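You operate a simulated robot arm through the tools that you are given. There is no shell and no other tool.

You are at the controls of a simulated two-armed robot. One attempt, no reset.

Task
Tape the green edge with the white runner and weigh it down with the cream card pack.
Fine: the pack is in the card drawer; put the runner back and shut the drawer. Set down upright: what you pick out. Where these are worked on the way, their far stop is far enough and under half their travel is too little: card drawer.

It is judged by the outcome, as a careful person would: the job done as asked, and still so three seconds after it is handed in. It fails if anything else is knocked over, pushed out of place, dropped, spilled or broken.

Robot
Two 7-joint arms with four-finger grippers on one trunk that stands fixed in place. Base frame: the origin is at the foot of the trunk, x ahead of it, y to its left, z up. Units: m, rad, N and s.
The left shoulder is at [0.04, 0.181, 1.13], the right one opposite. With the tool pointing down near the work surface each hand reaches from about 0.1 to 0.8 m from the base axis, measured 20 degrees to its own side. Payload 3.67 kg a hand.
The TCP of each hand is the grasp point between the finger pads, 0.028 m short of the fingertips. In the tool frame z runs along the fingers and y along their closing line. The gripper opens to 0.112 m; its body begins 0.073 m behind the TCP.
Orientation is told as [roll, pitch, yaw] about the base's x, y, z axes, in that order, counted from this pose: with the fingers straight down and closing along the base's y, the tool's x points along the base's -x, its y along +y and its z along -z.

Tools
- The arms move only by the tool step_arm. It takes "left_increments", "right_increments" or both (then of equal length, played together; a hand with none holds still); each is a list of rows, each a list of 3 entries, a list of its own where there are three numbers: the shift along the tool's x, y, z in m, then the turn, a rotation vector about the tool's x, y, z in degrees, then the closure, from 0 (fully open) to 1 (shut). In form: [[[tx, ty, tz], [ax, ay, az], jaw], ...]. A call has 1 to 20 rows; each row shifts and turns the commanded pose from where the row before left it, along the tool's axes as they then stand. A row lasts 0.2 s, in which the tool goes at most 0.05 m and 0.15 rad; a call with a longer step from one row to the next is refused whole, and so is a gripper value outside its range. A pose out of reach is approached as far as the arm can. The call stops where the force on the tool passes 40 N (or 10 N more than at its start, if that is more) or the arm is blocked; 0.2 s more then pass. Each finger travels about 0.0724 m/s and halts on what it meets, pressing with about 30 N; the grip force reading is that of the motor and also rises with nothing between the fingers. The clock runs only during rows and for 0.2 s after the last one: add rows that do not move to give the fingers time. The reply holds the time, the measured pose of the TCP, the force on the tool along the base axes, the opening and the grip force, in the units named above and with some noise, with the torque about the TCP (base axes, N m) and any sound that the robot's microphone picked up.
- Cameras (640 x 400 px; columns grow to the right, rows downward): "scene" is now at [0.0831, 0.0635, 1.3619]; the picture's right is [0.71, -0.70, -0.00], its down [-0.39, -0.39, -0.83] and it looks along [0.59, 0.59, -0.55] (base axes); focal length 282 px, centre (320, 200). "left" rides on the left gripper at [0.06, 0.018, -0.104] in its tool frame; the picture's right is [-0.29, 0.96, 0.00], its down [-0.80, -0.24, -0.55] and it looks along [-0.53, -0.16, 0.83] (tool axes); focal length 234 px, centre (320, 200). "right" rides on the right gripper at [0.06, -0.018, -0.104] in its tool frame; the picture's right is [0.29, 0.96, 0.00], its down [-0.80, 0.24, -0.55] and it looks along [-0.53, 0.16, 0.83] (tool axes); focal length 234 px, centre (320, 200). There is no depth. A picture from a camera that has moved, and an enlarged one, comes with that camera's place and axes in the base frame and with its lens.
- get_image(camera): a new picture of that camera. No time passes.
- raise_lower(by): moves the trunk up (or, below 0, down) by that many m; the arms and the scene camera ride with it, the base frame stays. It gives what a move gives, with no picture.
- aim_head(pan, tilt): turns the head with the scene camera to pan (to the left, within 1.501 rad either way) and tilt (down, from -0.506 to 1.204), counted from straight ahead of the robot. It gives what a move gives.
- zoom(camera, box): a new picture of the part [left, top, right, bottom] of that camera's present view, enlarged. No time passes.
- finish_job(): hands the job in; it is judged then, once.

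Places have to be worked out from the pictures, the camera data and where the tool is seen. Open the grippers and draw the arms clear of the work before you hand the job in, unless the task says otherwise.

The tools are called after "Call:" as a command line: name --argument value ..., lists and objects as JSON in quotes. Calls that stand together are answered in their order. step_arm: Moves the arms, as the interface text tells. Its arguments: {"type":"object","properties":{"left_increments":{"type":"array","items":{"type":"array"}},"right_increments":{"type":"array","items":{"type":"array"}}},"required":[]} The other tools are called the same way: raise_lower (by) moves the trunk up or down; aim_head (pan, tilt) turns the head that bears the scene camera; get_image (camera) takes a picture; zoom (camera, box) takes an enlarged picture of a part of a camera's view; finish_job () hands the job in.

At the start:

```text
t: 0.0
left_tcp_pos: [0.4092, 0.5698, 1.1175]
left_tcp_rot: [0.0, 0.002, -0.001]
left_wrist_force: [-0.2, 0.0, 0.1]
left_moment: [0.01, 0.0, -0.02]
left_grip_width: 0.1117
left_grip_force: 0.0
right_tcp_pos: [0.5001, 0.0807, 1.0565]
right_tcp_rot: [0.001, 0.0, 0.001]
right_wrist_force: [0.2, 0.5, 0.4]
right_moment: [-0.01, 0.03, 0.0]
right_grip_width: 0.1121
right_grip_force: 0.1
trunk travel left (down, up): [-0.25, 0.264]
head pan, tilt (commanded): [0.789, 0.583]
```

scene: 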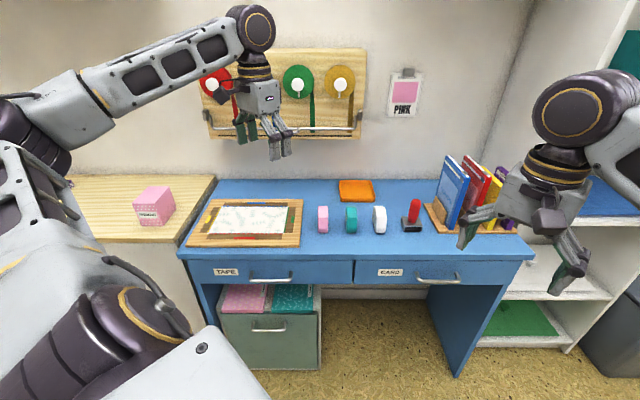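
right: 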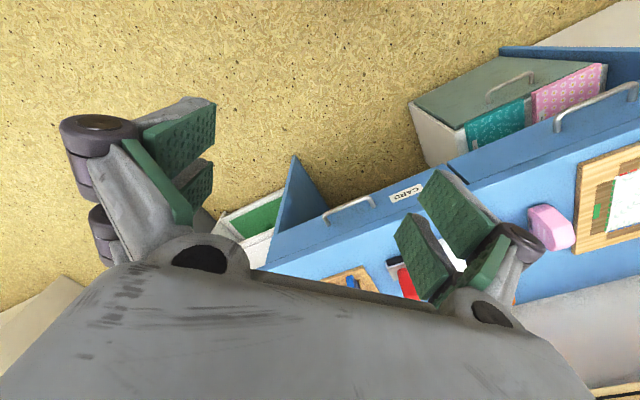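
left: 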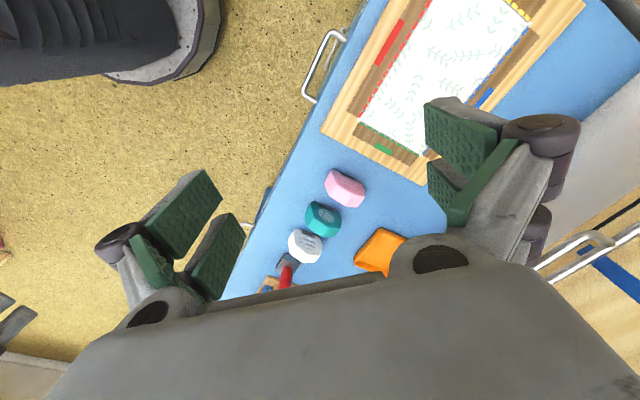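

I start by looking closer at the desk: the board with the coloured edges, the three runners, and the card drawer.

Call:
zoom --camera "scene" --box '[170, 160, 350, 300]'

Call:
zoom --camera "scene" --box '[300, 150, 540, 300]'

Call:
zoom --camera "left" --box '[240, 0, 640, 300]'

```text
2.86 times, centred on (260, 230) of scene
camera zoom: at [0.0831, 0.0635, 1.3619], right [0.71, -0.7, 0.0], down [-0.39, -0.39, -0.83], along [0.59, 0.59, -0.55], focal length 804 px, centre (491, 114)
```

zoom: 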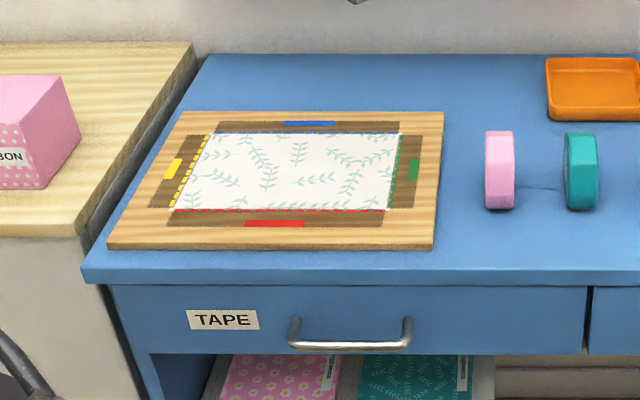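

```text
2.67 times, centred on (420, 225) of scene
camera zoom: at [0.0831, 0.0635, 1.3619], right [0.71, -0.7, 0.0], down [-0.39, -0.39, -0.83], along [0.59, 0.59, -0.55], focal length 751 px, centre (53, 133)
```

zoom: 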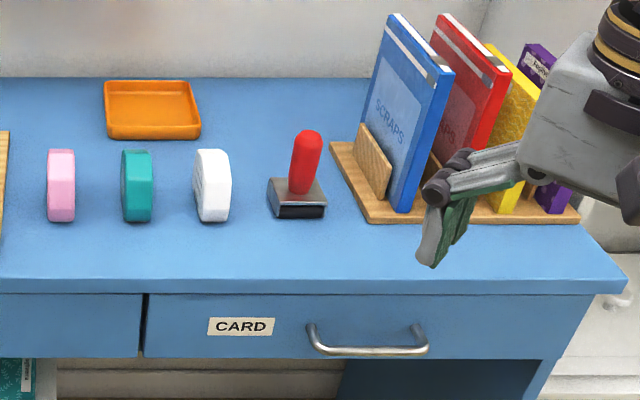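

```text
1.33 times, centred on (440, 150) of left
camera zoom: at [0.3484, 0.588, 1.2214], right [0.29, 0.96, 0.0], down [0.8, -0.24, 0.55], along [0.53, -0.16, -0.83], focal length 312 px, centre (160, 267)
```

zoom: 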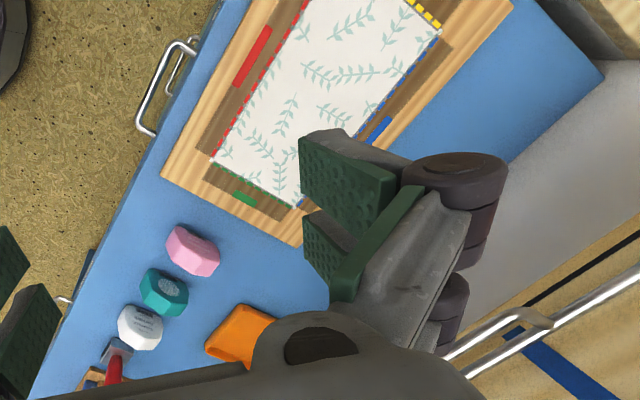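

Rough triangulation puts the white runner near [0.72, 0.44, 0.81], so the desk top is around z 0.77. I look closer at the board, the runner and the stand of files for detail.

Call:
zoom --camera "scene" --box '[260, 185, 320, 245]'

Call:
zoom --camera "scene" --box '[305, 195, 425, 245]'

Call:
zoom --camera "left" --box '[270, 150, 430, 290]'

Call:
zoom --camera "left" --box '[310, 90, 470, 200]'

Call:
zoom --camera "scene" --box '[190, 40, 430, 150]'

```text
6.67 times, centred on (290, 215) of scene
camera zoom: at [0.0831, 0.0635, 1.3619], right [0.71, -0.7, 0.0], down [-0.39, -0.39, -0.83], along [0.59, 0.59, -0.55], focal length 1876 px, centre (520, 100)
```

zoom: 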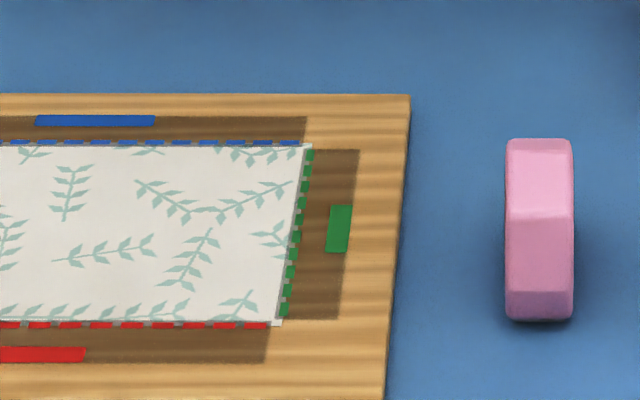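

```text
5.33 times, centred on (365, 220) of scene
camera zoom: at [0.0831, 0.0635, 1.3619], right [0.71, -0.7, 0.0], down [-0.39, -0.39, -0.83], along [0.59, 0.59, -0.55], focal length 1501 px, centre (80, 93)
```

zoom: 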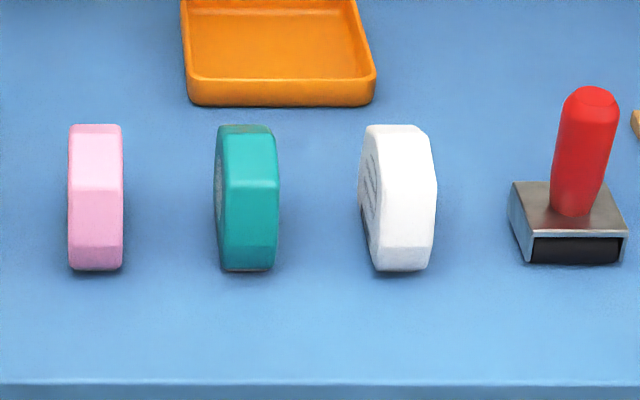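

```text
2.86 times, centred on (350, 220) of left
camera zoom: at [0.3484, 0.588, 1.2214], right [0.29, 0.96, 0.0], down [0.8, -0.24, 0.55], along [0.53, -0.16, -0.83], focal length 669 px, centre (234, 143)
```

zoom: 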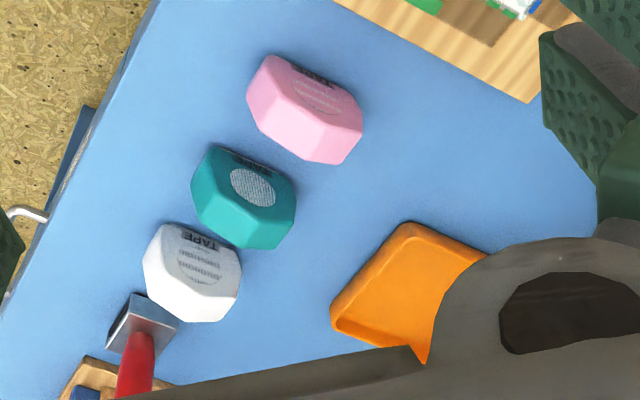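

```text
3.64 times, centred on (390, 145) of left
camera zoom: at [0.3484, 0.588, 1.2214], right [0.29, 0.96, 0.0], down [0.8, -0.24, 0.55], along [0.53, -0.16, -0.83], focal length 852 px, centre (66, 400)
```

zoom: 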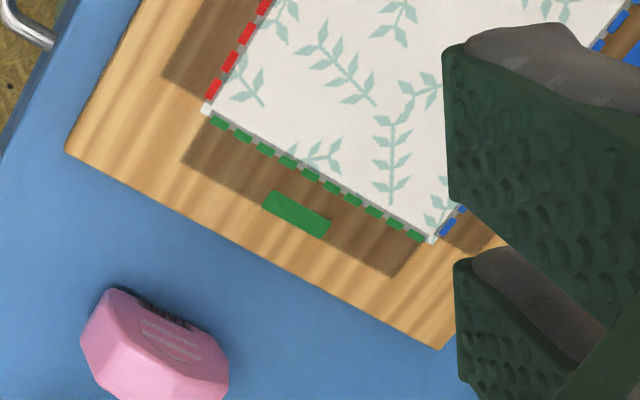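

```text
2.67 times, centred on (310, 95) of scene
camera zoom: at [0.0831, 0.0635, 1.3619], right [0.71, -0.7, 0.0], down [-0.39, -0.39, -0.83], along [0.59, 0.59, -0.55], focal length 751 px, centre (347, 480)
```

zoom: 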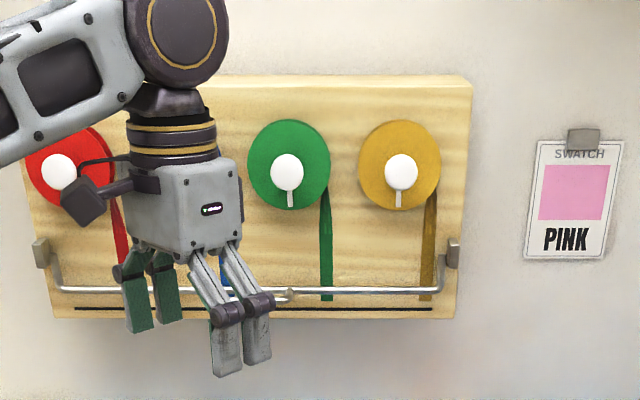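

The runners stand on edge with their flat "TAPE" faces to the left, and the green dashed edge runs in desk depth direction from about [0.48, 0.62] to [0.58, 0.73]. I move the left hand toward the runners and yaw it 45° so that its closing line lies along the desk front, to get a close look.

Call:
step_arm --left_increments '[[[-0.025, -0.0238, 0.0148], [0, 0, 0], 0], [[-0.025, -0.0238, 0.0148], [0, 0, 0], 0], [[-0.025, -0.0238, 0.0148], [0, 0, 0], 0], [[-0.025, -0.0238, 0.0148], [0, 0, 0], 0], [[-0.025, -0.0238, 0.0148], [0, 0, 0], 0], [[-0.025, -0.0238, 0.0148], [0, 0, 0], 0], [[-0.025, -0.0238, 0.0148], [0, 0, 0], 0], [[-0.025, -0.0238, 0.0148], [0, 0, 0], 0], [[0, 0, 0], [0, 0, -7.5], 0], [[0, 0, 0], [0, 0, -7.5], 0], [[0, 0, 0], [0, 0, -7.5], 0], [[0, 0, 0], [0, 0, -7.5], 0], [[0, 0, 0], [0, 0, -7.5], 0], [[0, 0, 0], [0, 0, -7.5], 0]]'

```text
t: 3.0
left_tcp_pos: [0.6085, 0.3804, 0.9995]
left_tcp_rot: [-0.001, -0.002, 0.787]
left_wrist_force: [0.6, -0.7, -0.2]
left_moment: [0.0, 0.0, 0.01]
left_grip_width: 0.1121
left_grip_force: 0.0
right_tcp_pos: [0.4996, 0.0806, 1.0569]
right_tcp_rot: [0.001, 0.001, 0.0]
right_wrist_force: [0.1, 0.7, -0.2]
right_moment: [0.0, -0.01, -0.01]
right_grip_width: 0.112
right_grip_force: 0.1
trunk travel left (down, up): [-0.25, 0.264]
head pan, tilt (commanded): [0.789, 0.583]
```

The left hand is at [0.61, 0.38, 1.00] with yaw 45°. I take pictures to locate the runner.

Call:
get_image --camera "left"

Call:
get_image --camera "scene"

Call:
get_image --camera "right"

```text
taken
camera left: at [0.5534, 0.3506, 1.1025], right [-0.48, 0.88, 0.0], down [0.73, 0.4, 0.55], along [0.49, 0.26, -0.83], focal length 234 px, centre (320, 200)
```

left: 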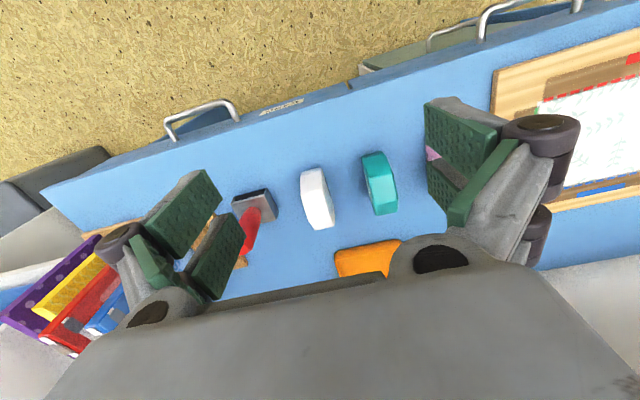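

```text
taken
camera scene: at [0.0831, 0.0634, 1.3619], right [0.71, -0.7, 0.0], down [-0.39, -0.39, -0.83], along [0.59, 0.59, -0.55], focal length 282 px, centre (320, 200)
```

scene: 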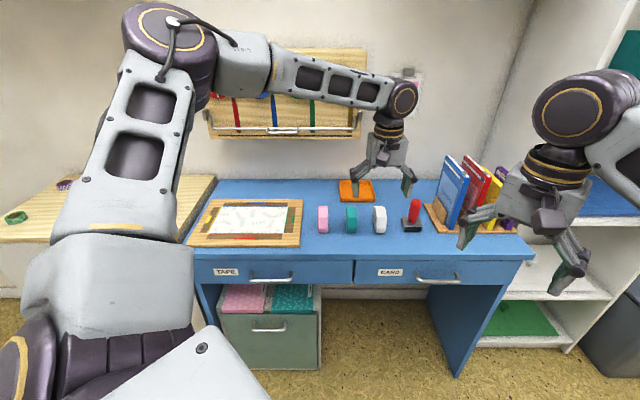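

```text
taken
camera right: at [0.4396, 0.0622, 1.1605], right [-0.29, 0.96, 0.0], down [0.8, 0.24, 0.55], along [0.53, 0.16, -0.83], focal length 234 px, centre (320, 200)
```

right: 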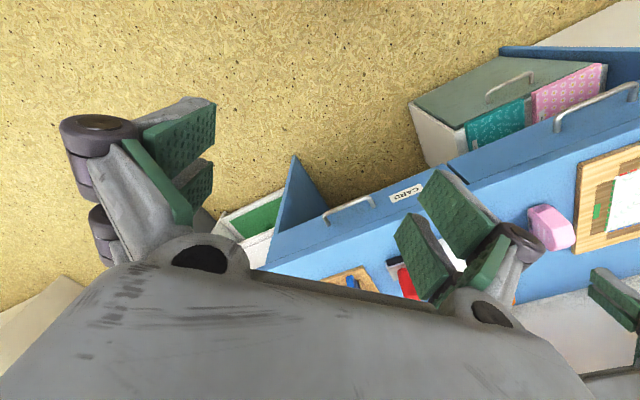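

The runner is in view under the hand. I zoom in on it, and on the drawer handle, for measurements.

Call:
zoom --camera "left" --box '[230, 130, 420, 250]'

Call:
zoom --camera "left" --box '[150, 80, 310, 180]'

Call:
zoom --camera "scene" --box '[300, 170, 460, 270]'

```text
3.33 times, centred on (325, 190) of left
camera zoom: at [0.5534, 0.3506, 1.1025], right [-0.48, 0.88, 0.0], down [0.73, 0.4, 0.55], along [0.49, 0.26, -0.83], focal length 781 px, centre (303, 233)
```

zoom: 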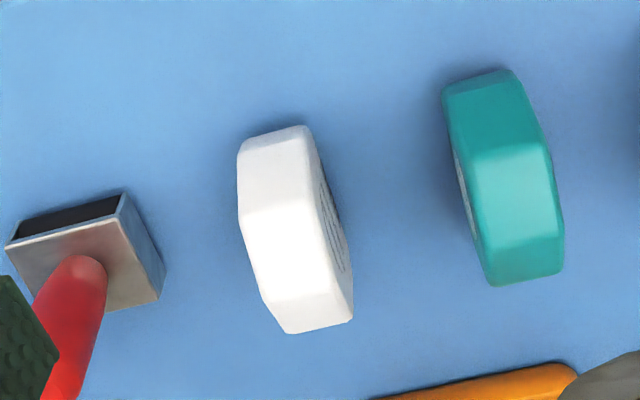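

```text
4.00 times, centred on (230, 130) of left
camera zoom: at [0.5534, 0.3506, 1.1025], right [-0.48, 0.88, 0.0], down [0.73, 0.4, 0.55], along [0.49, 0.26, -0.83], focal length 937 px, centre (680, 480)
```

zoom: 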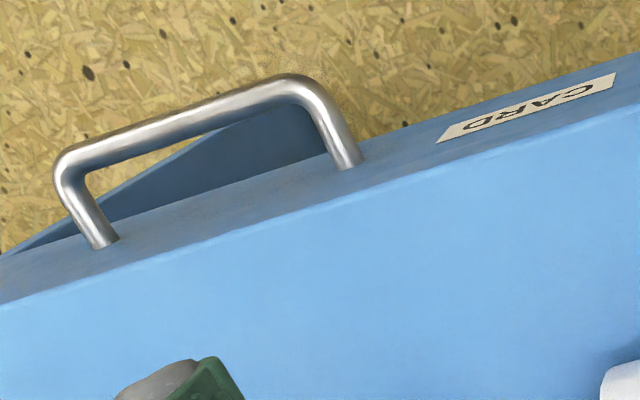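

```text
4.00 times, centred on (380, 220) of scene
camera zoom: at [0.0831, 0.0634, 1.3619], right [0.71, -0.7, 0.0], down [-0.39, -0.39, -0.83], along [0.59, 0.59, -0.55], focal length 1126 px, centre (80, 120)
```

zoom: 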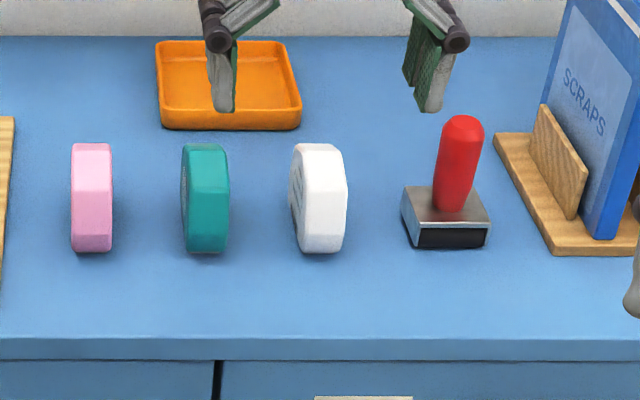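

The runner centre comes out near [0.726, 0.439, 0.81] with the desk front edge along [0.71, -0.70]. I zoom further to judge the runner's exact heading and its neighbours' gaps.

Call:
zoom --camera "scene" --box '[360, 200, 400, 240]'

Call:
zoom --camera "left" --box '[290, 160, 350, 235]'

Call:
zoom --camera "left" --box '[350, 145, 410, 220]'

```text
10.00 times, centred on (380, 220) of scene
camera zoom: at [0.0831, 0.0634, 1.3619], right [0.71, -0.7, 0.0], down [-0.39, -0.39, -0.83], along [0.59, 0.59, -0.55], focal length 2815 px, centre (-280, 0)
```

zoom: 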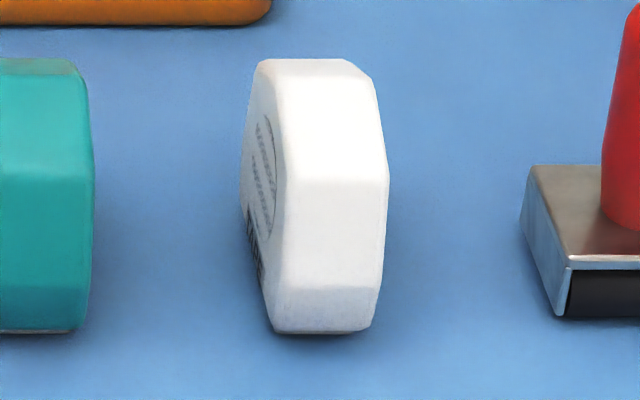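

```text
5.33 times, centred on (320, 198) of left
camera zoom: at [0.5534, 0.3506, 1.1025], right [-0.48, 0.88, 0.0], down [0.73, 0.4, 0.55], along [0.49, 0.26, -0.83], focal length 1249 px, centre (320, 213)
```

zoom: 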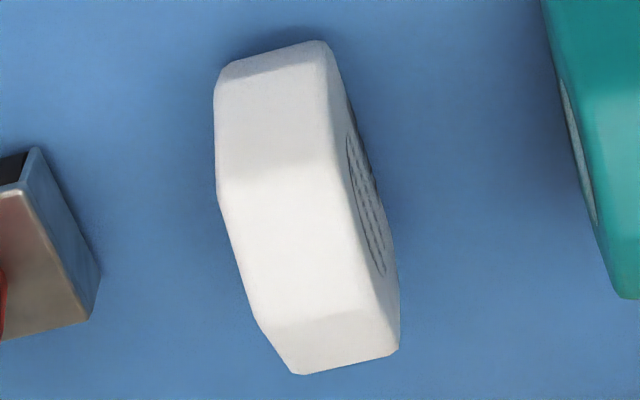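

```text
5.33 times, centred on (380, 182) of left
camera zoom: at [0.5534, 0.3506, 1.1025], right [-0.48, 0.88, 0.0], down [0.73, 0.4, 0.55], along [0.49, 0.26, -0.83], focal length 1249 px, centre (0, 293)
```

zoom: 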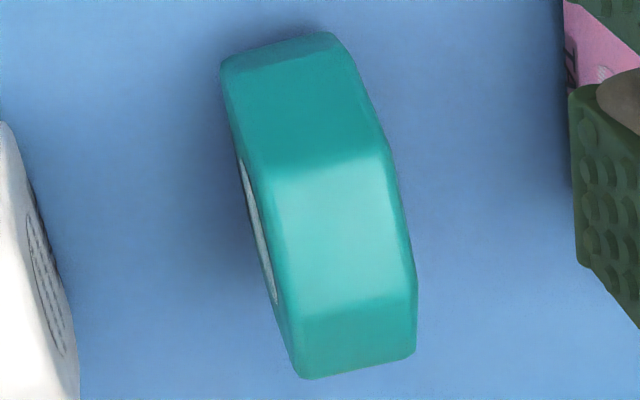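

The white runner stands at about u=0.20, v=0.82 (desk axes), heading ≈43–45°, about 0.034 m thick, with ~0.045 m gaps to the stamp and teal runner, so I half-close the fingers. I tilt the tool 30° forward for reach and move to just above the runner.

Call:
step_arm --left_increments '[[[0, 0, 0], [0, -7.5, 0], 0.4], [[0, 0, 0], [0, -7.5, 0], 0.4], [[0, 0, 0], [0, -7.5, 0], 0.4], [[0, 0, 0], [0, -7.5, 0], 0.4], [[-0.0178, -0.0099, 0.0305], [0, 0, 0], 0.4], [[-0.0178, -0.0099, 0.0305], [0, 0, 0], 0.4], [[-0.0178, -0.0099, 0.0305], [0, 0, 0], 0.4], [[-0.0178, -0.0099, 0.0305], [0, 0, 0], 0.4]]'

Call:
get_image --camera "left"

Call:
zoom --camera "scene" --box '[300, 140, 460, 240]'

```text
t: 4.8
left_tcp_pos: [0.7268, 0.4393, 0.9265]
left_tcp_rot: [0.001, -0.523, 0.785]
left_wrist_force: [0.1, -0.1, -0.5]
left_moment: [-0.03, 0.03, 0.01]
left_grip_width: 0.0669
left_grip_force: 0.1
right_tcp_pos: [0.5013, 0.0808, 1.0551]
right_tcp_rot: [-0.001, 0.0, 0.002]
right_wrist_force: [0.3, 0.2, -0.9]
right_moment: [-0.03, 0.04, -0.02]
right_grip_width: 0.1118
right_grip_force: 0.1
trunk travel left (down, up): [-0.25, 0.264]
head pan, tilt (commanded): [0.789, 0.583]
```

```text
taken
camera left: at [0.6403, 0.3776, 0.9867], right [-0.5, 0.85, 0.15], down [0.46, 0.12, 0.88], along [0.73, 0.51, -0.46], focal length 234 px, centre (320, 200)
```

left: 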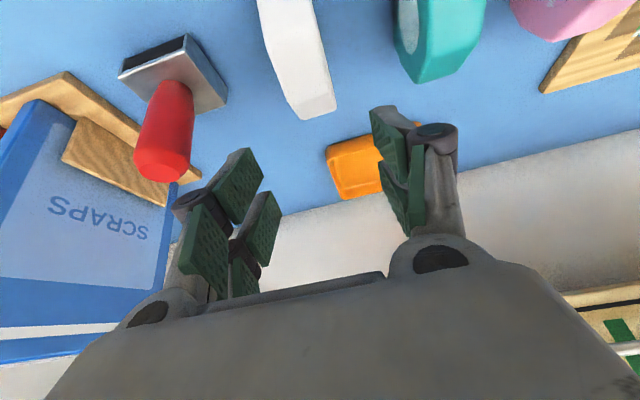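

```text
4.00 times, centred on (380, 190) of scene
camera zoom: at [0.0851, 0.064, 1.3617], right [0.71, -0.7, 0.0], down [-0.39, -0.39, -0.83], along [0.59, 0.59, -0.55], focal length 1126 px, centre (80, 240)
```

zoom: 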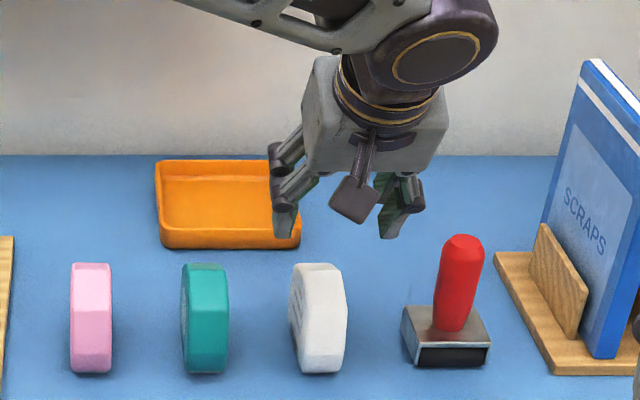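

The TCP projects onto the runner's centre in the scene view, with tight but workable clearance to the teal runner and stamp. I narrow the fingers slightly and descend part way, then check.

Call:
step_arm --left_increments '[[[0, 0, 0], [0, 0, 0], 0.46], [[0.01, 0.001, 0.0173], [0, 0, 0], 0.46], [[0.0105, 0.001, 0.0182], [0, 0, 0], 0.46]]'

Call:
zoom --camera "scene" --box '[320, 160, 440, 240]'

Call:
get_image --camera "left"

```text
t: 5.6
left_tcp_pos: [0.7226, 0.4397, 0.8866]
left_tcp_rot: [-0.001, -0.524, 0.786]
left_wrist_force: [0.0, 0.2, 0.0]
left_moment: [0.0, 0.01, -0.03]
left_grip_width: 0.0605
left_grip_force: 0.0
right_tcp_pos: [0.5, 0.0811, 1.0559]
right_tcp_rot: [-0.002, -0.001, -0.001]
right_wrist_force: [-0.4, 0.3, 0.6]
right_moment: [-0.02, 0.02, 0.0]
right_grip_width: 0.1121
right_grip_force: 0.1
trunk travel left (down, up): [-0.25, 0.264]
head pan, tilt (commanded): [0.789, 0.583]
```

```text
5.00 times, centred on (380, 200) of scene
camera zoom: at [0.0835, 0.0635, 1.3619], right [0.71, -0.7, 0.0], down [-0.39, -0.39, -0.83], along [0.59, 0.59, -0.55], focal length 1407 px, centre (20, 200)
```

zoom: 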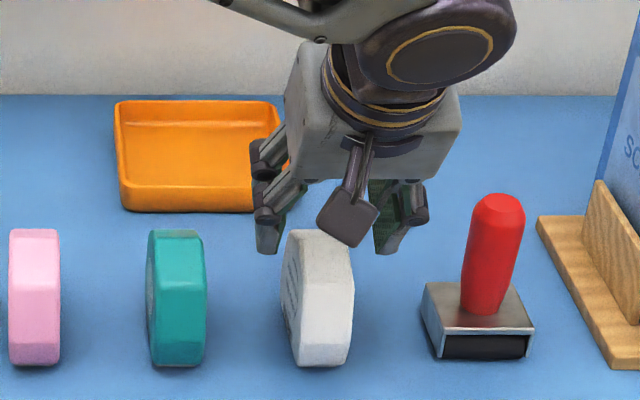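

```text
taken
camera left: at [0.6367, 0.3787, 0.9472], right [-0.5, 0.85, 0.14], down [0.46, 0.12, 0.88], along [0.73, 0.51, -0.46], focal length 234 px, centre (320, 200)
```

left: 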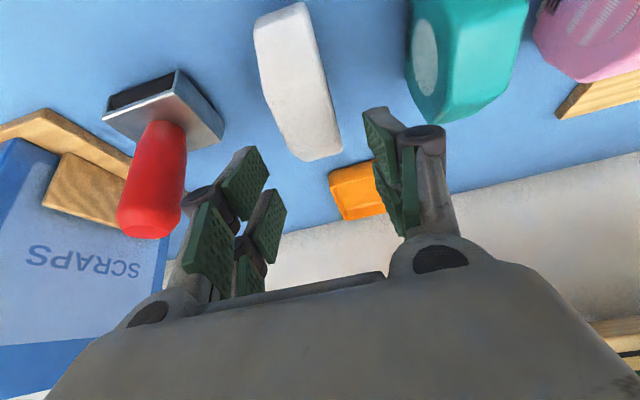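

The fingers straddle the runner symmetrically. I descend the remaining 0.058 m.

Call:
step_arm --left_increments '[[[0.0097, 0, 0.0167], [0, 0, 0], 0.46], [[0.0097, 0, 0.0167], [0, 0, 0], 0.46], [[0.0097, 0, 0.0167], [0, 0, 0], 0.46]]'

Call:
zoom --camera "scene" --box '[320, 160, 440, 240]'

Call:
get_image --camera "left"

```text
t: 6.4
left_tcp_pos: [0.7223, 0.4403, 0.8305]
left_tcp_rot: [0.001, -0.524, 0.785]
left_wrist_force: [0.4, 0.8, -0.4]
left_moment: [-0.01, 0.01, 0.03]
left_grip_width: 0.0603
left_grip_force: 0.0
right_tcp_pos: [0.5004, 0.0807, 1.0563]
right_tcp_rot: [0.001, 0.0, 0.0]
right_wrist_force: [-0.5, -0.2, -0.3]
right_moment: [0.05, -0.03, 0.01]
right_grip_width: 0.1119
right_grip_force: 0.0
trunk travel left (down, up): [-0.25, 0.264]
head pan, tilt (commanded): [0.789, 0.583]
```

```text
5.00 times, centred on (380, 200) of scene
camera zoom: at [0.0838, 0.0635, 1.3618], right [0.71, -0.7, 0.0], down [-0.39, -0.39, -0.83], along [0.59, 0.59, -0.55], focal length 1407 px, centre (20, 200)
```

zoom: 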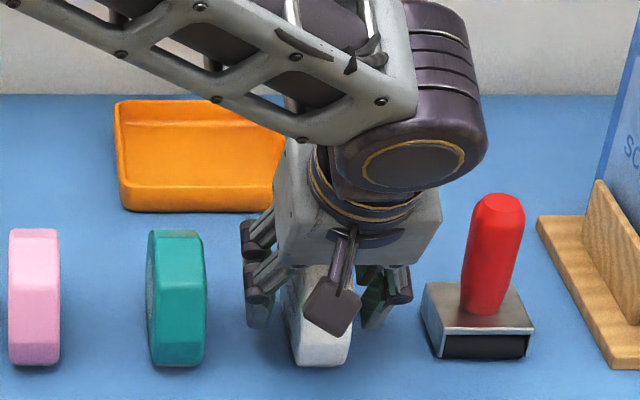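

```text
taken
camera left: at [0.6359, 0.3788, 0.889], right [-0.5, 0.85, 0.14], down [0.46, 0.12, 0.88], along [0.73, 0.51, -0.46], focal length 234 px, centre (320, 200)
```

left: 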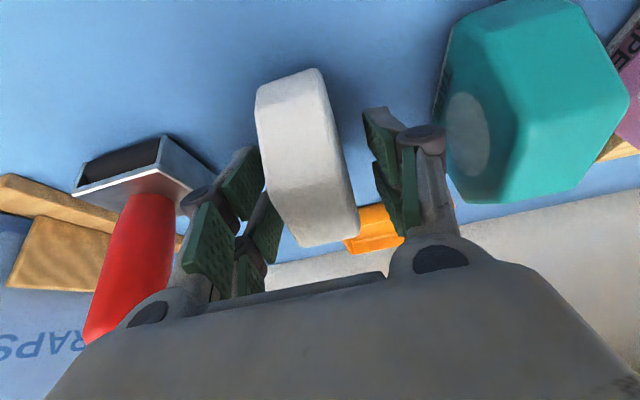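

The runner is between the pads, slightly nearer the stamp-side finger. I shift 3 mm toward that side and close on it.

Call:
step_arm --left_increments '[[[0, -0.003, 0], [0, 0, 0], 0.46], [[0, 0, 0], [0, 0, 0], 0.6], [[0, 0, 0], [0, 0, 0], 0.8], [[0, 0, 0], [0, 0, 0], 1.0], [[0, 0, 0], [0, 0, 0], 1.0], [[0, 0, 0], [0, 0, 0], 1.0]]'

Call:
zoom --camera "scene" --box '[320, 160, 440, 240]'

Call:
get_image --camera "left"

```text
t: 7.8
left_tcp_pos: [0.7245, 0.4382, 0.83]
left_tcp_rot: [0.0, -0.522, 0.785]
left_wrist_force: [-0.2, 0.8, -0.4]
left_moment: [0.02, -0.03, -0.03]
left_grip_width: 0.0317
left_grip_force: 30.4
right_tcp_pos: [0.5006, 0.0819, 1.0557]
right_tcp_rot: [-0.001, 0.001, 0.001]
right_wrist_force: [0.0, -0.4, -0.1]
right_moment: [0.01, 0.04, 0.02]
right_grip_width: 0.1122
right_grip_force: 0.1
trunk travel left (down, up): [-0.25, 0.264]
head pan, tilt (commanded): [0.789, 0.583]
```

```text
5.00 times, centred on (380, 200) of scene
camera zoom: at [0.0834, 0.0634, 1.3619], right [0.71, -0.7, 0.0], down [-0.39, -0.39, -0.83], along [0.59, 0.59, -0.55], focal length 1407 px, centre (20, 200)
```

zoom: 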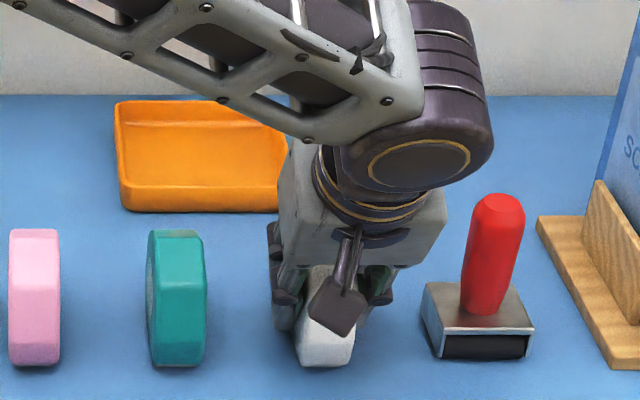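

```text
taken
camera left: at [0.6376, 0.3767, 0.8893], right [-0.5, 0.85, 0.14], down [0.46, 0.12, 0.88], along [0.73, 0.51, -0.46], focal length 234 px, centre (320, 200)
```

left: 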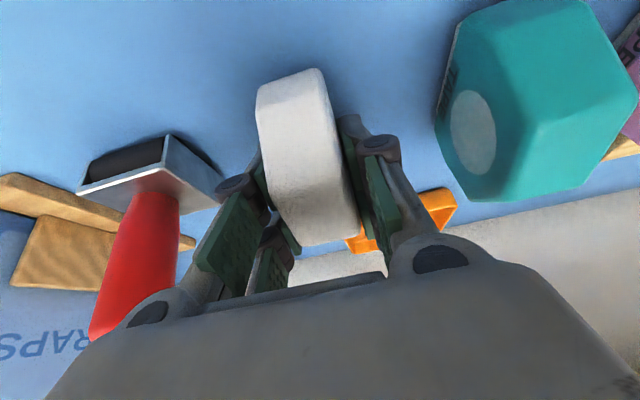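

The runner is gripped (0.032 m, 30 N), with its resting TCP height at z=0.830. I lift it straight up 0.16 m to clear the other runners.

Call:
step_arm --left_increments '[[[-0.008, 0, -0.0139], [0, 0, 0], 1], [[-0.018, 0, -0.0312], [0, 0, 0], 1], [[-0.018, 0, -0.0312], [0, 0, 0], 1], [[-0.018, 0, -0.0312], [0, 0, 0], 1], [[-0.018, 0, -0.0312], [0, 0, 0], 1]]'

Call:
zoom --camera "scene" --box '[300, 130, 460, 240]'

Call:
zoom --camera "right" --box '[480, 160, 640, 320]'

Call:
get_image --camera "left"

```text
t: 9.0
left_tcp_pos: [0.7229, 0.4357, 0.9906]
left_tcp_rot: [0.001, -0.524, 0.784]
left_wrist_force: [0.4, 0.6, 0.0]
left_moment: [0.02, 0.03, 0.02]
left_grip_width: 0.0315
left_grip_force: 29.8
right_tcp_pos: [0.4996, 0.0798, 1.0578]
right_tcp_rot: [0.001, 0.0, -0.001]
right_wrist_force: [0.1, -0.4, -0.7]
right_moment: [-0.01, -0.02, 0.01]
right_grip_width: 0.1121
right_grip_force: 0.1
trunk travel left (down, up): [-0.25, 0.264]
head pan, tilt (commanded): [0.789, 0.583]
```

```text
3.64 times, centred on (380, 185) of scene
camera zoom: at [0.0827, 0.0627, 1.362], right [0.71, -0.7, 0.0], down [-0.39, -0.39, -0.84], along [0.59, 0.59, -0.55], focal length 1024 px, centre (102, 254)
```

zoom: 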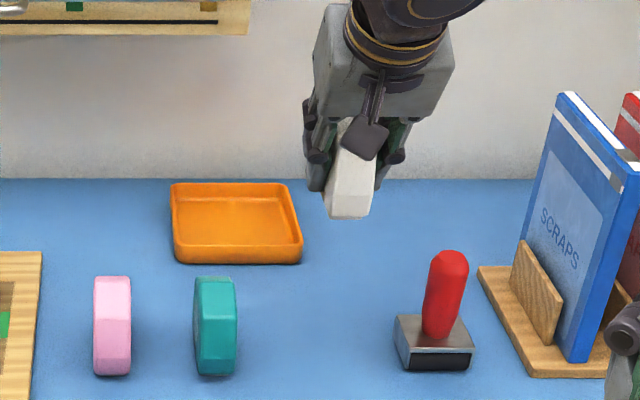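

```text
2.50 times, centred on (560, 240) of right
camera zoom: at [0.4392, 0.0615, 1.1607], right [-0.29, 0.96, 0.0], down [0.8, 0.24, 0.55], along [0.53, 0.16, -0.83], focal length 585 px, centre (-280, 100)
```

zoom: 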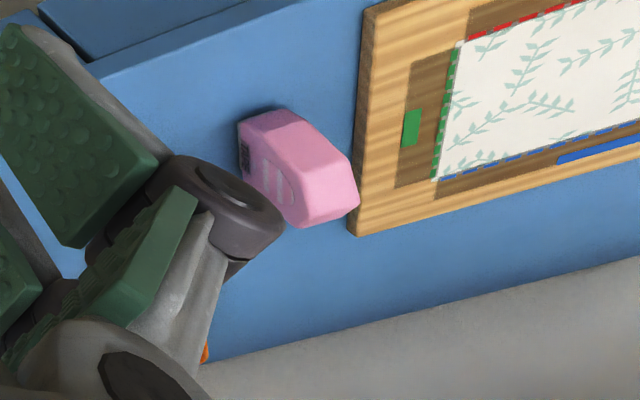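

```text
taken
camera left: at [0.6371, 0.3752, 1.0504], right [-0.5, 0.85, 0.14], down [0.46, 0.12, 0.88], along [0.73, 0.51, -0.46], focal length 234 px, centre (320, 200)
```

left: 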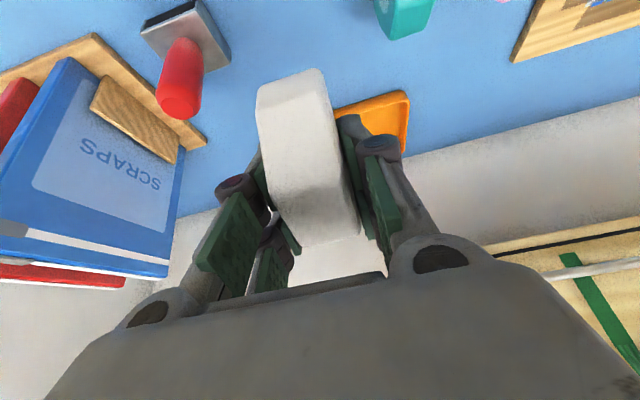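

The runner is held level and unchanged in the hand. I carry it across at height toward the front end of the green edge (u≈-0.10, v≈0.775).

Call:
step_arm --left_increments '[[[0.0048, 0.0379, -0.0028], [0, 0, 0], 1], [[0.0048, 0.0379, -0.0028], [0, 0, 0], 1], [[0.0048, 0.0379, -0.0028], [0, 0, 0], 1], [[0.0048, 0.0379, -0.0028], [0, 0, 0], 1], [[0.0048, 0.0379, -0.0028], [0, 0, 0], 1], [[0.0048, 0.0379, -0.0028], [0, 0, 0], 1], [[0.0048, 0.0379, -0.0028], [0, 0, 0], 1], [[0.0048, 0.0379, -0.0028], [0, 0, 0], 1]]'

Call:
get_image --camera "scene"

Call:
get_image --camera "left"

Call:
get_image --camera "right"

```text
t: 11.0
left_tcp_pos: [0.4595, 0.6196, 0.9426]
left_tcp_rot: [0.085, -0.442, 0.741]
left_wrist_force: [0.0, 0.3, -1.1]
left_moment: [-0.02, 0.04, -0.02]
left_grip_width: 0.0314
left_grip_force: 30.0
right_tcp_pos: [0.4995, 0.082, 1.0558]
right_tcp_rot: [-0.002, 0.0, 0.0]
right_wrist_force: [-0.5, 0.4, -0.6]
right_moment: [0.01, -0.02, -0.01]
right_grip_width: 0.1121
right_grip_force: 0.2
trunk travel left (down, up): [-0.25, 0.264]
head pan, tilt (commanded): [0.789, 0.583]
stopped in row 8 (left hand): the arm was blocked; the commanded pose is now the measured one
```

```text
taken
camera scene: at [0.0833, 0.0651, 1.3618], right [0.71, -0.7, 0.0], down [-0.39, -0.39, -0.83], along [0.59, 0.59, -0.55], focal length 282 px, centre (320, 200)
```

scene: 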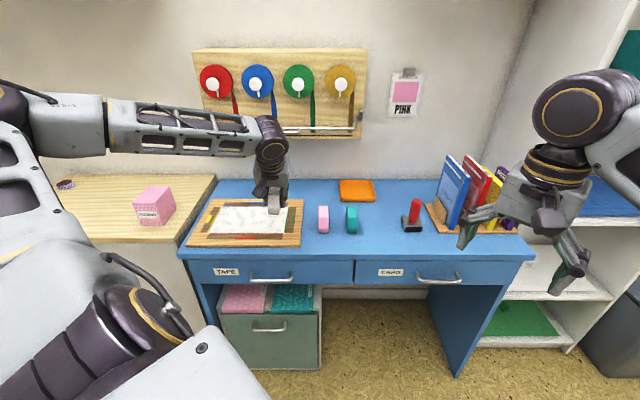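

```text
taken
camera left: at [0.38, 0.5601, 1.0117], right [-0.48, 0.86, 0.2], down [0.56, 0.12, 0.82], along [0.68, 0.5, -0.54], focal length 234 px, centre (320, 200)
```

left: 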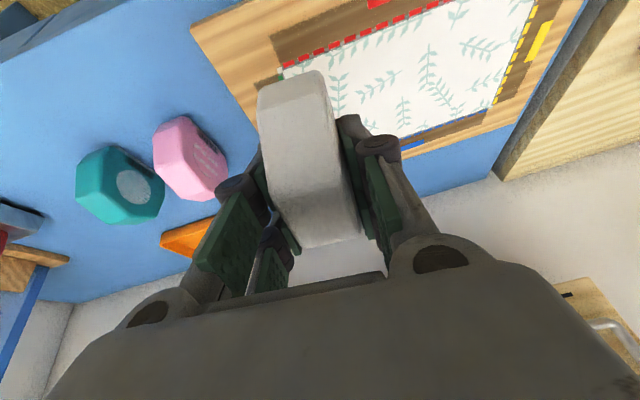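

```text
taken
camera right: at [0.4396, 0.0638, 1.1604], right [-0.29, 0.96, 0.0], down [0.8, 0.24, 0.55], along [0.53, 0.16, -0.83], focal length 234 px, centre (320, 200)
```

right: 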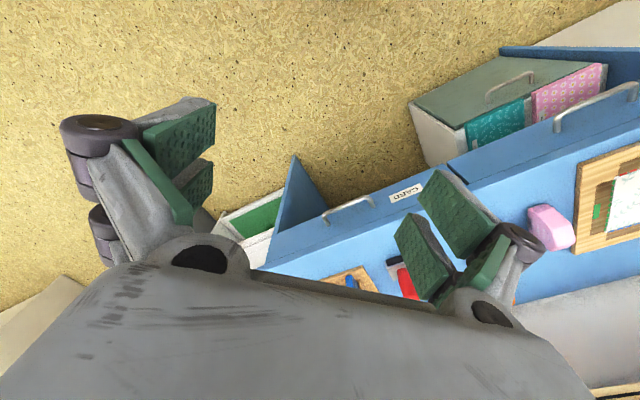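

The arm hit some joint limit in the last row (no tool force), sagging about 5 cm and losing some tilt, but the runner is unchanged in the hand and clear of everything. I try restoring the exact attitude slightly lower.

Call:
step_arm --left_increments '[[[0.0, -0.005, 0.015], [0, 0, 0], 1], [[0, 0, 0], [3.8, -4.7, -2.3], 1], [[0, 0, 0], [0, 0, 0], 1]]'

```text
t: 11.8
left_tcp_pos: [0.4682, 0.621, 0.93]
left_tcp_rot: [-0.001, -0.527, 0.783]
left_wrist_force: [0.1, -0.9, -0.2]
left_moment: [-0.02, 0.03, -0.01]
left_grip_width: 0.0314
left_grip_force: 29.5
right_tcp_pos: [0.5006, 0.0809, 1.0569]
right_tcp_rot: [0.0, 0.003, -0.001]
right_wrist_force: [-0.1, 1.1, -0.1]
right_moment: [-0.01, -0.01, -0.04]
right_grip_width: 0.112
right_grip_force: 0.0
trunk travel left (down, up): [-0.25, 0.264]
head pan, tilt (commanded): [0.789, 0.583]
```

The attitude is restored at z=0.93 (upright runner). I check the views to line the runner up with the green edge.

Call:
get_image --camera "left"

Call:
zoom --camera "scene" --box '[180, 150, 340, 260]'

```text
taken
camera left: at [0.3814, 0.5601, 0.9889], right [-0.5, 0.85, 0.14], down [0.46, 0.12, 0.88], along [0.73, 0.51, -0.45], focal length 234 px, centre (320, 200)
```

left: 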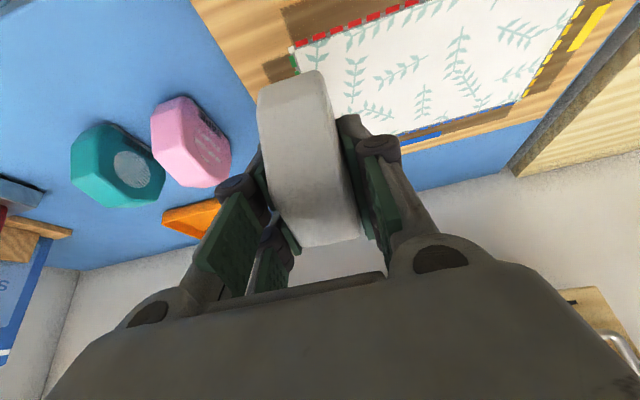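

```text
3.64 times, centred on (260, 205) of scene
camera zoom: at [0.0839, 0.0637, 1.3618], right [0.71, -0.7, 0.0], down [-0.39, -0.39, -0.83], along [0.59, 0.59, -0.55], focal length 1024 px, centre (538, 182)
```

zoom: 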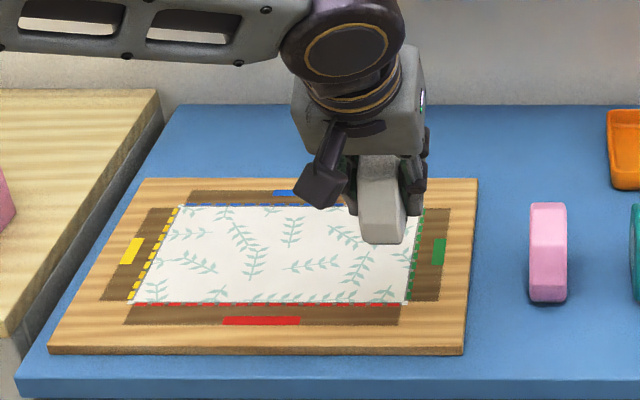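

I zoom in on the held runner and on the runners still standing to understand the shape of their foot.

Call:
zoom --camera "scene" --box '[255, 180, 305, 230]'

Call:
zoom --camera "left" --box '[60, 80, 240, 220]'

Call:
zoom --camera "right" --box '[510, 190, 600, 260]'

```text
8.00 times, centred on (280, 205) of scene
camera zoom: at [0.0839, 0.0637, 1.3618], right [0.71, -0.7, 0.0], down [-0.39, -0.39, -0.83], along [0.59, 0.59, -0.55], focal length 2252 px, centre (640, 160)
```

zoom: 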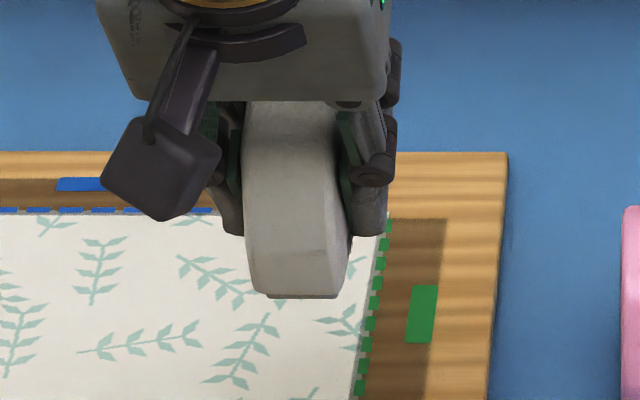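

```text
2.86 times, centred on (150, 150) of left
camera zoom: at [0.3814, 0.5601, 0.9889], right [-0.5, 0.85, 0.14], down [0.46, 0.12, 0.88], along [0.73, 0.51, -0.45], focal length 669 px, centre (806, 343)
```

zoom: 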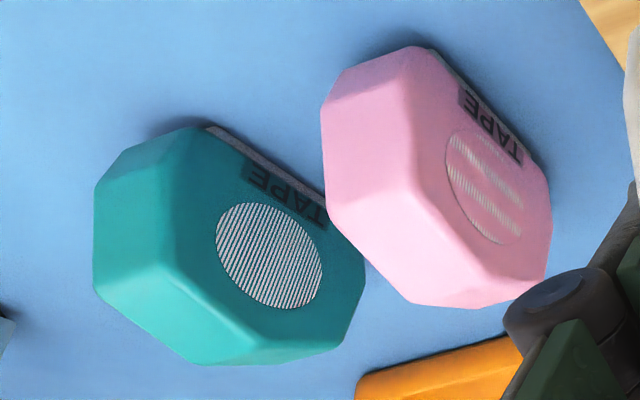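

```text
5.71 times, centred on (555, 225) of right
camera zoom: at [0.4403, 0.0622, 1.1602], right [-0.29, 0.96, 0.0], down [0.8, 0.24, 0.55], along [0.53, 0.16, -0.83], focal length 1338 px, centre (-1023, 57)
```

zoom: 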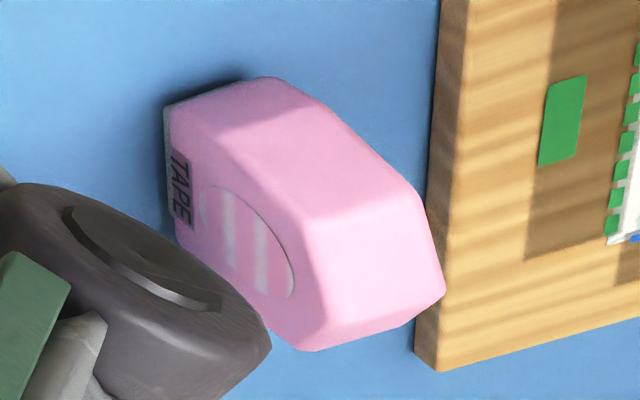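

Each runner has a flat foot plate along its bottom, so the bottom centre must travel along the dashed line (u≈-0.1005, v 0.78→0.93). I align over the front end and descend to just above the board.

Call:
step_arm --left_increments '[[[0.0128, -0.0025, 0.0188], [0, 0, 0], 1], [[0.0128, -0.0025, 0.0188], [0, 0, 0], 1], [[0.0128, -0.0025, 0.0188], [0, 0, 0], 1], [[0, 0, 0], [0, 0, 0], 1]]'

Call:
zoom --camera "scene" --box '[230, 180, 330, 250]'

Call:
get_image --camera "left"

```text
t: 12.8
left_tcp_pos: [0.4688, 0.6137, 0.8638]
left_tcp_rot: [-0.001, -0.527, 0.786]
left_wrist_force: [0.4, 0.2, -1.2]
left_moment: [-0.01, 0.02, 0.03]
left_grip_width: 0.0315
left_grip_force: 30.0
right_tcp_pos: [0.5006, 0.0807, 1.0565]
right_tcp_rot: [-0.001, -0.001, 0.001]
right_wrist_force: [0.2, 0.2, -0.1]
right_moment: [0.0, 0.01, 0.01]
right_grip_width: 0.1124
right_grip_force: 0.0
trunk travel left (down, up): [-0.25, 0.264]
head pan, tilt (commanded): [0.789, 0.583]
```

```text
5.71 times, centred on (280, 215) of scene
camera zoom: at [0.083, 0.0633, 1.3619], right [0.71, -0.7, 0.0], down [-0.39, -0.39, -0.84], along [0.59, 0.59, -0.55], focal length 1608 px, centre (549, 114)
```

zoom: 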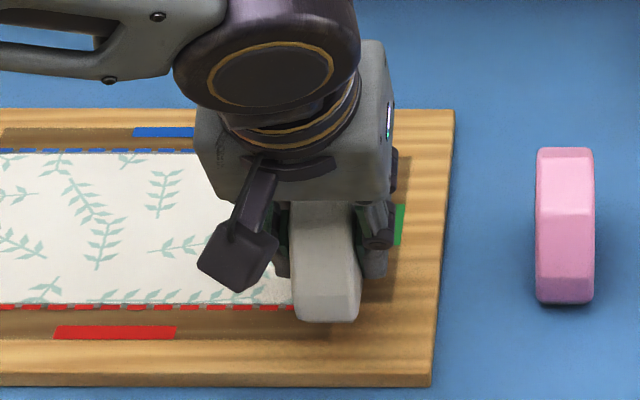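

```text
taken
camera left: at [0.3821, 0.5519, 0.9226], right [-0.5, 0.85, 0.14], down [0.46, 0.12, 0.88], along [0.73, 0.51, -0.45], focal length 234 px, centre (320, 200)
```

left: 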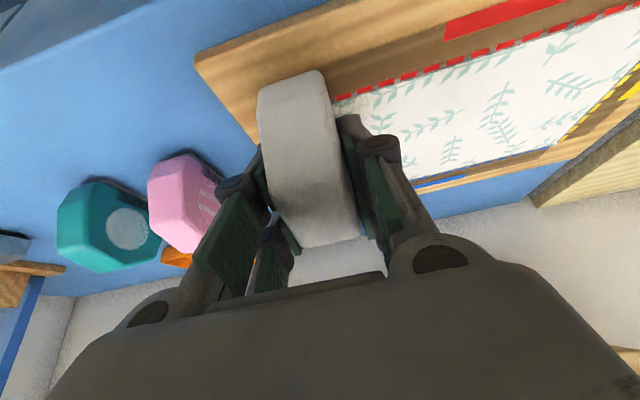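

The runner is over the front end, about 2 cm above the board. I creep down and look for contact force.

Call:
step_arm --left_increments '[[[0.003, -0.001, 0.0052], [0, 0, 0], 1], [[0.0025, -0.001, 0.0043], [0, 0, 0], 1], [[0.002, 0, 0.0035], [0, 0, 0], 1], [[0, 0, 0], [0, 0, 0], 1]]'

```text
t: 13.8
left_tcp_pos: [0.4705, 0.6109, 0.8481]
left_tcp_rot: [-0.003, -0.529, 0.784]
left_wrist_force: [0.3, -0.2, -0.5]
left_moment: [0.01, -0.01, 0.01]
left_grip_width: 0.0315
left_grip_force: 29.2
right_tcp_pos: [0.4995, 0.0808, 1.0561]
right_tcp_rot: [-0.001, 0.001, -0.001]
right_wrist_force: [-0.5, -1.1, 0.3]
right_moment: [0.0, 0.0, 0.0]
right_grip_width: 0.1119
right_grip_force: 0.1
trunk travel left (down, up): [-0.25, 0.264]
head pan, tilt (commanded): [0.789, 0.583]
```

No contact yet at 0.848. I continue down by a few millimetres.

Call:
step_arm --left_increments '[[[0.001, 0, 0.0017], [0, 0, 0], 1], [[0.001, 0, 0.0017], [0, 0, 0], 1], [[0, 0, 0], [0, 0, 0], 1]]'

```text
t: 14.6
left_tcp_pos: [0.4703, 0.6105, 0.8446]
left_tcp_rot: [-0.002, -0.526, 0.783]
left_wrist_force: [-0.3, 0.2, -1.3]
left_moment: [0.02, 0.02, 0.0]
left_grip_width: 0.0316
left_grip_force: 29.8
right_tcp_pos: [0.4998, 0.0811, 1.056]
right_tcp_rot: [0.0, 0.0, 0.001]
right_wrist_force: [-0.4, 0.0, -0.2]
right_moment: [-0.02, -0.01, 0.0]
right_grip_width: 0.1119
right_grip_force: 0.0
trunk travel left (down, up): [-0.25, 0.264]
head pan, tilt (commanded): [0.789, 0.583]
```

Still no clear contact at 0.8446; another 4 mm in small steps.

Call:
step_arm --left_increments '[[[0.0008, 0, 0.0013], [0, 0, 0], 1], [[0.0007, 0, 0.0013], [0, 0, 0], 1], [[0, 0, 0], [0, 0, 0], 1]]'

Call:
zoom --camera "scene" --box '[250, 190, 310, 245]'

```text
t: 15.4
left_tcp_pos: [0.47, 0.6108, 0.8417]
left_tcp_rot: [-0.002, -0.53, 0.785]
left_wrist_force: [0.0, 0.1, 5.0]
left_moment: [-0.07, 0.08, -0.02]
left_grip_width: 0.0313
left_grip_force: 30.4
right_tcp_pos: [0.5002, 0.0801, 1.0572]
right_tcp_rot: [-0.001, 0.001, 0.001]
right_wrist_force: [0.0, -0.4, 0.3]
right_moment: [-0.01, 0.01, 0.01]
right_grip_width: 0.1118
right_grip_force: 0.1
trunk travel left (down, up): [-0.25, 0.264]
head pan, tilt (commanded): [0.789, 0.583]
```

```text
7.27 times, centred on (280, 218) of scene
camera zoom: at [0.0828, 0.0631, 1.362], right [0.71, -0.7, 0.0], down [-0.39, -0.39, -0.84], along [0.59, 0.59, -0.55], focal length 2047 px, centre (611, 73)
```

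zoom: 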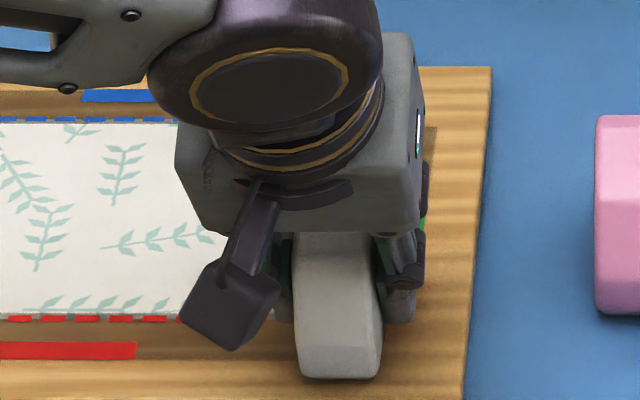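

Contact: 5 N at z=0.8417, with the foot's front edge touching a hair first. I level it by 0.4° and begin the sweep along the green edge in +v in short, checked chunks.

Call:
step_arm --left_increments '[[[0.0002, 0.0005, 0.0004], [0, 0.4, 0], 1], [[-0.0104, 0, 0.006], [0, 0, 0], 1], [[-0.0104, 0, 0.006], [0, 0, 0], 1], [[-0.0104, 0, 0.006], [0, 0, 0], 1], [[-0.0104, 0, 0.006], [0, 0, 0], 1]]'

```text
t: 16.6
left_tcp_pos: [0.5037, 0.6457, 0.8426]
left_tcp_rot: [-0.003, -0.521, 0.785]
left_wrist_force: [-1.5, -0.9, 7.1]
left_moment: [-0.02, -0.03, -0.03]
left_grip_width: 0.0313
left_grip_force: 29.6
right_tcp_pos: [0.4987, 0.0796, 1.0567]
right_tcp_rot: [0.0, 0.002, 0.0]
right_wrist_force: [0.1, 0.4, 0.6]
right_moment: [-0.03, 0.0, 0.0]
right_grip_width: 0.1118
right_grip_force: 0.1
trunk travel left (down, up): [-0.25, 0.264]
head pan, tilt (commanded): [0.789, 0.583]
```

Contact is holding (7 N down, light drag), on line at u=-0.100, v=0.813. I check the picture for a tape trail and that the paper has not shifted.

Call:
zoom --camera "scene" --box '[240, 185, 310, 245]'

Call:
get_image --camera "left"

```text
6.67 times, centred on (275, 215) of scene
camera zoom: at [0.0824, 0.0627, 1.362], right [0.71, -0.7, 0.0], down [-0.39, -0.39, -0.84], along [0.59, 0.59, -0.55], focal length 1876 px, centre (620, 100)
```

zoom: 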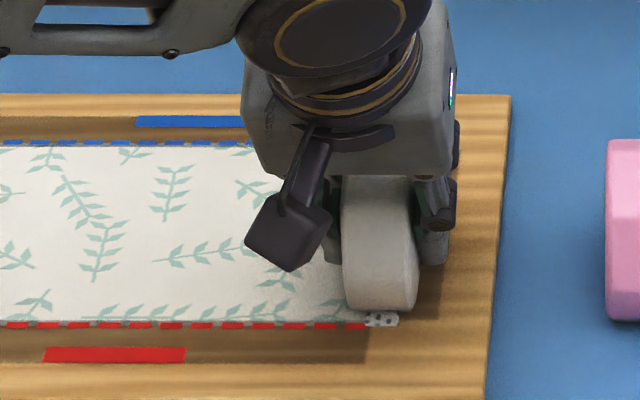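

```text
taken
camera left: at [0.4174, 0.5848, 0.901], right [-0.5, 0.85, 0.14], down [0.46, 0.12, 0.88], along [0.73, 0.5, -0.46], focal length 234 px, centre (320, 200)
```

left: 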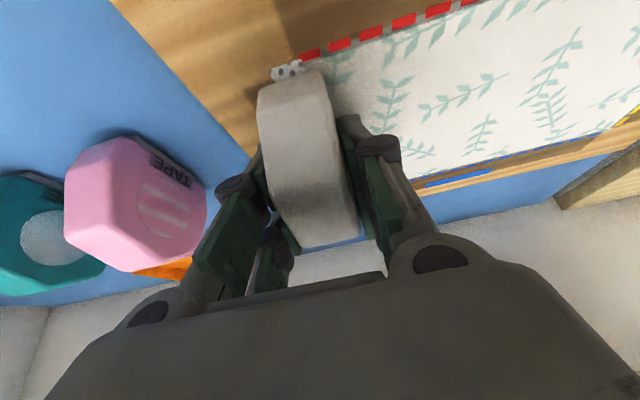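

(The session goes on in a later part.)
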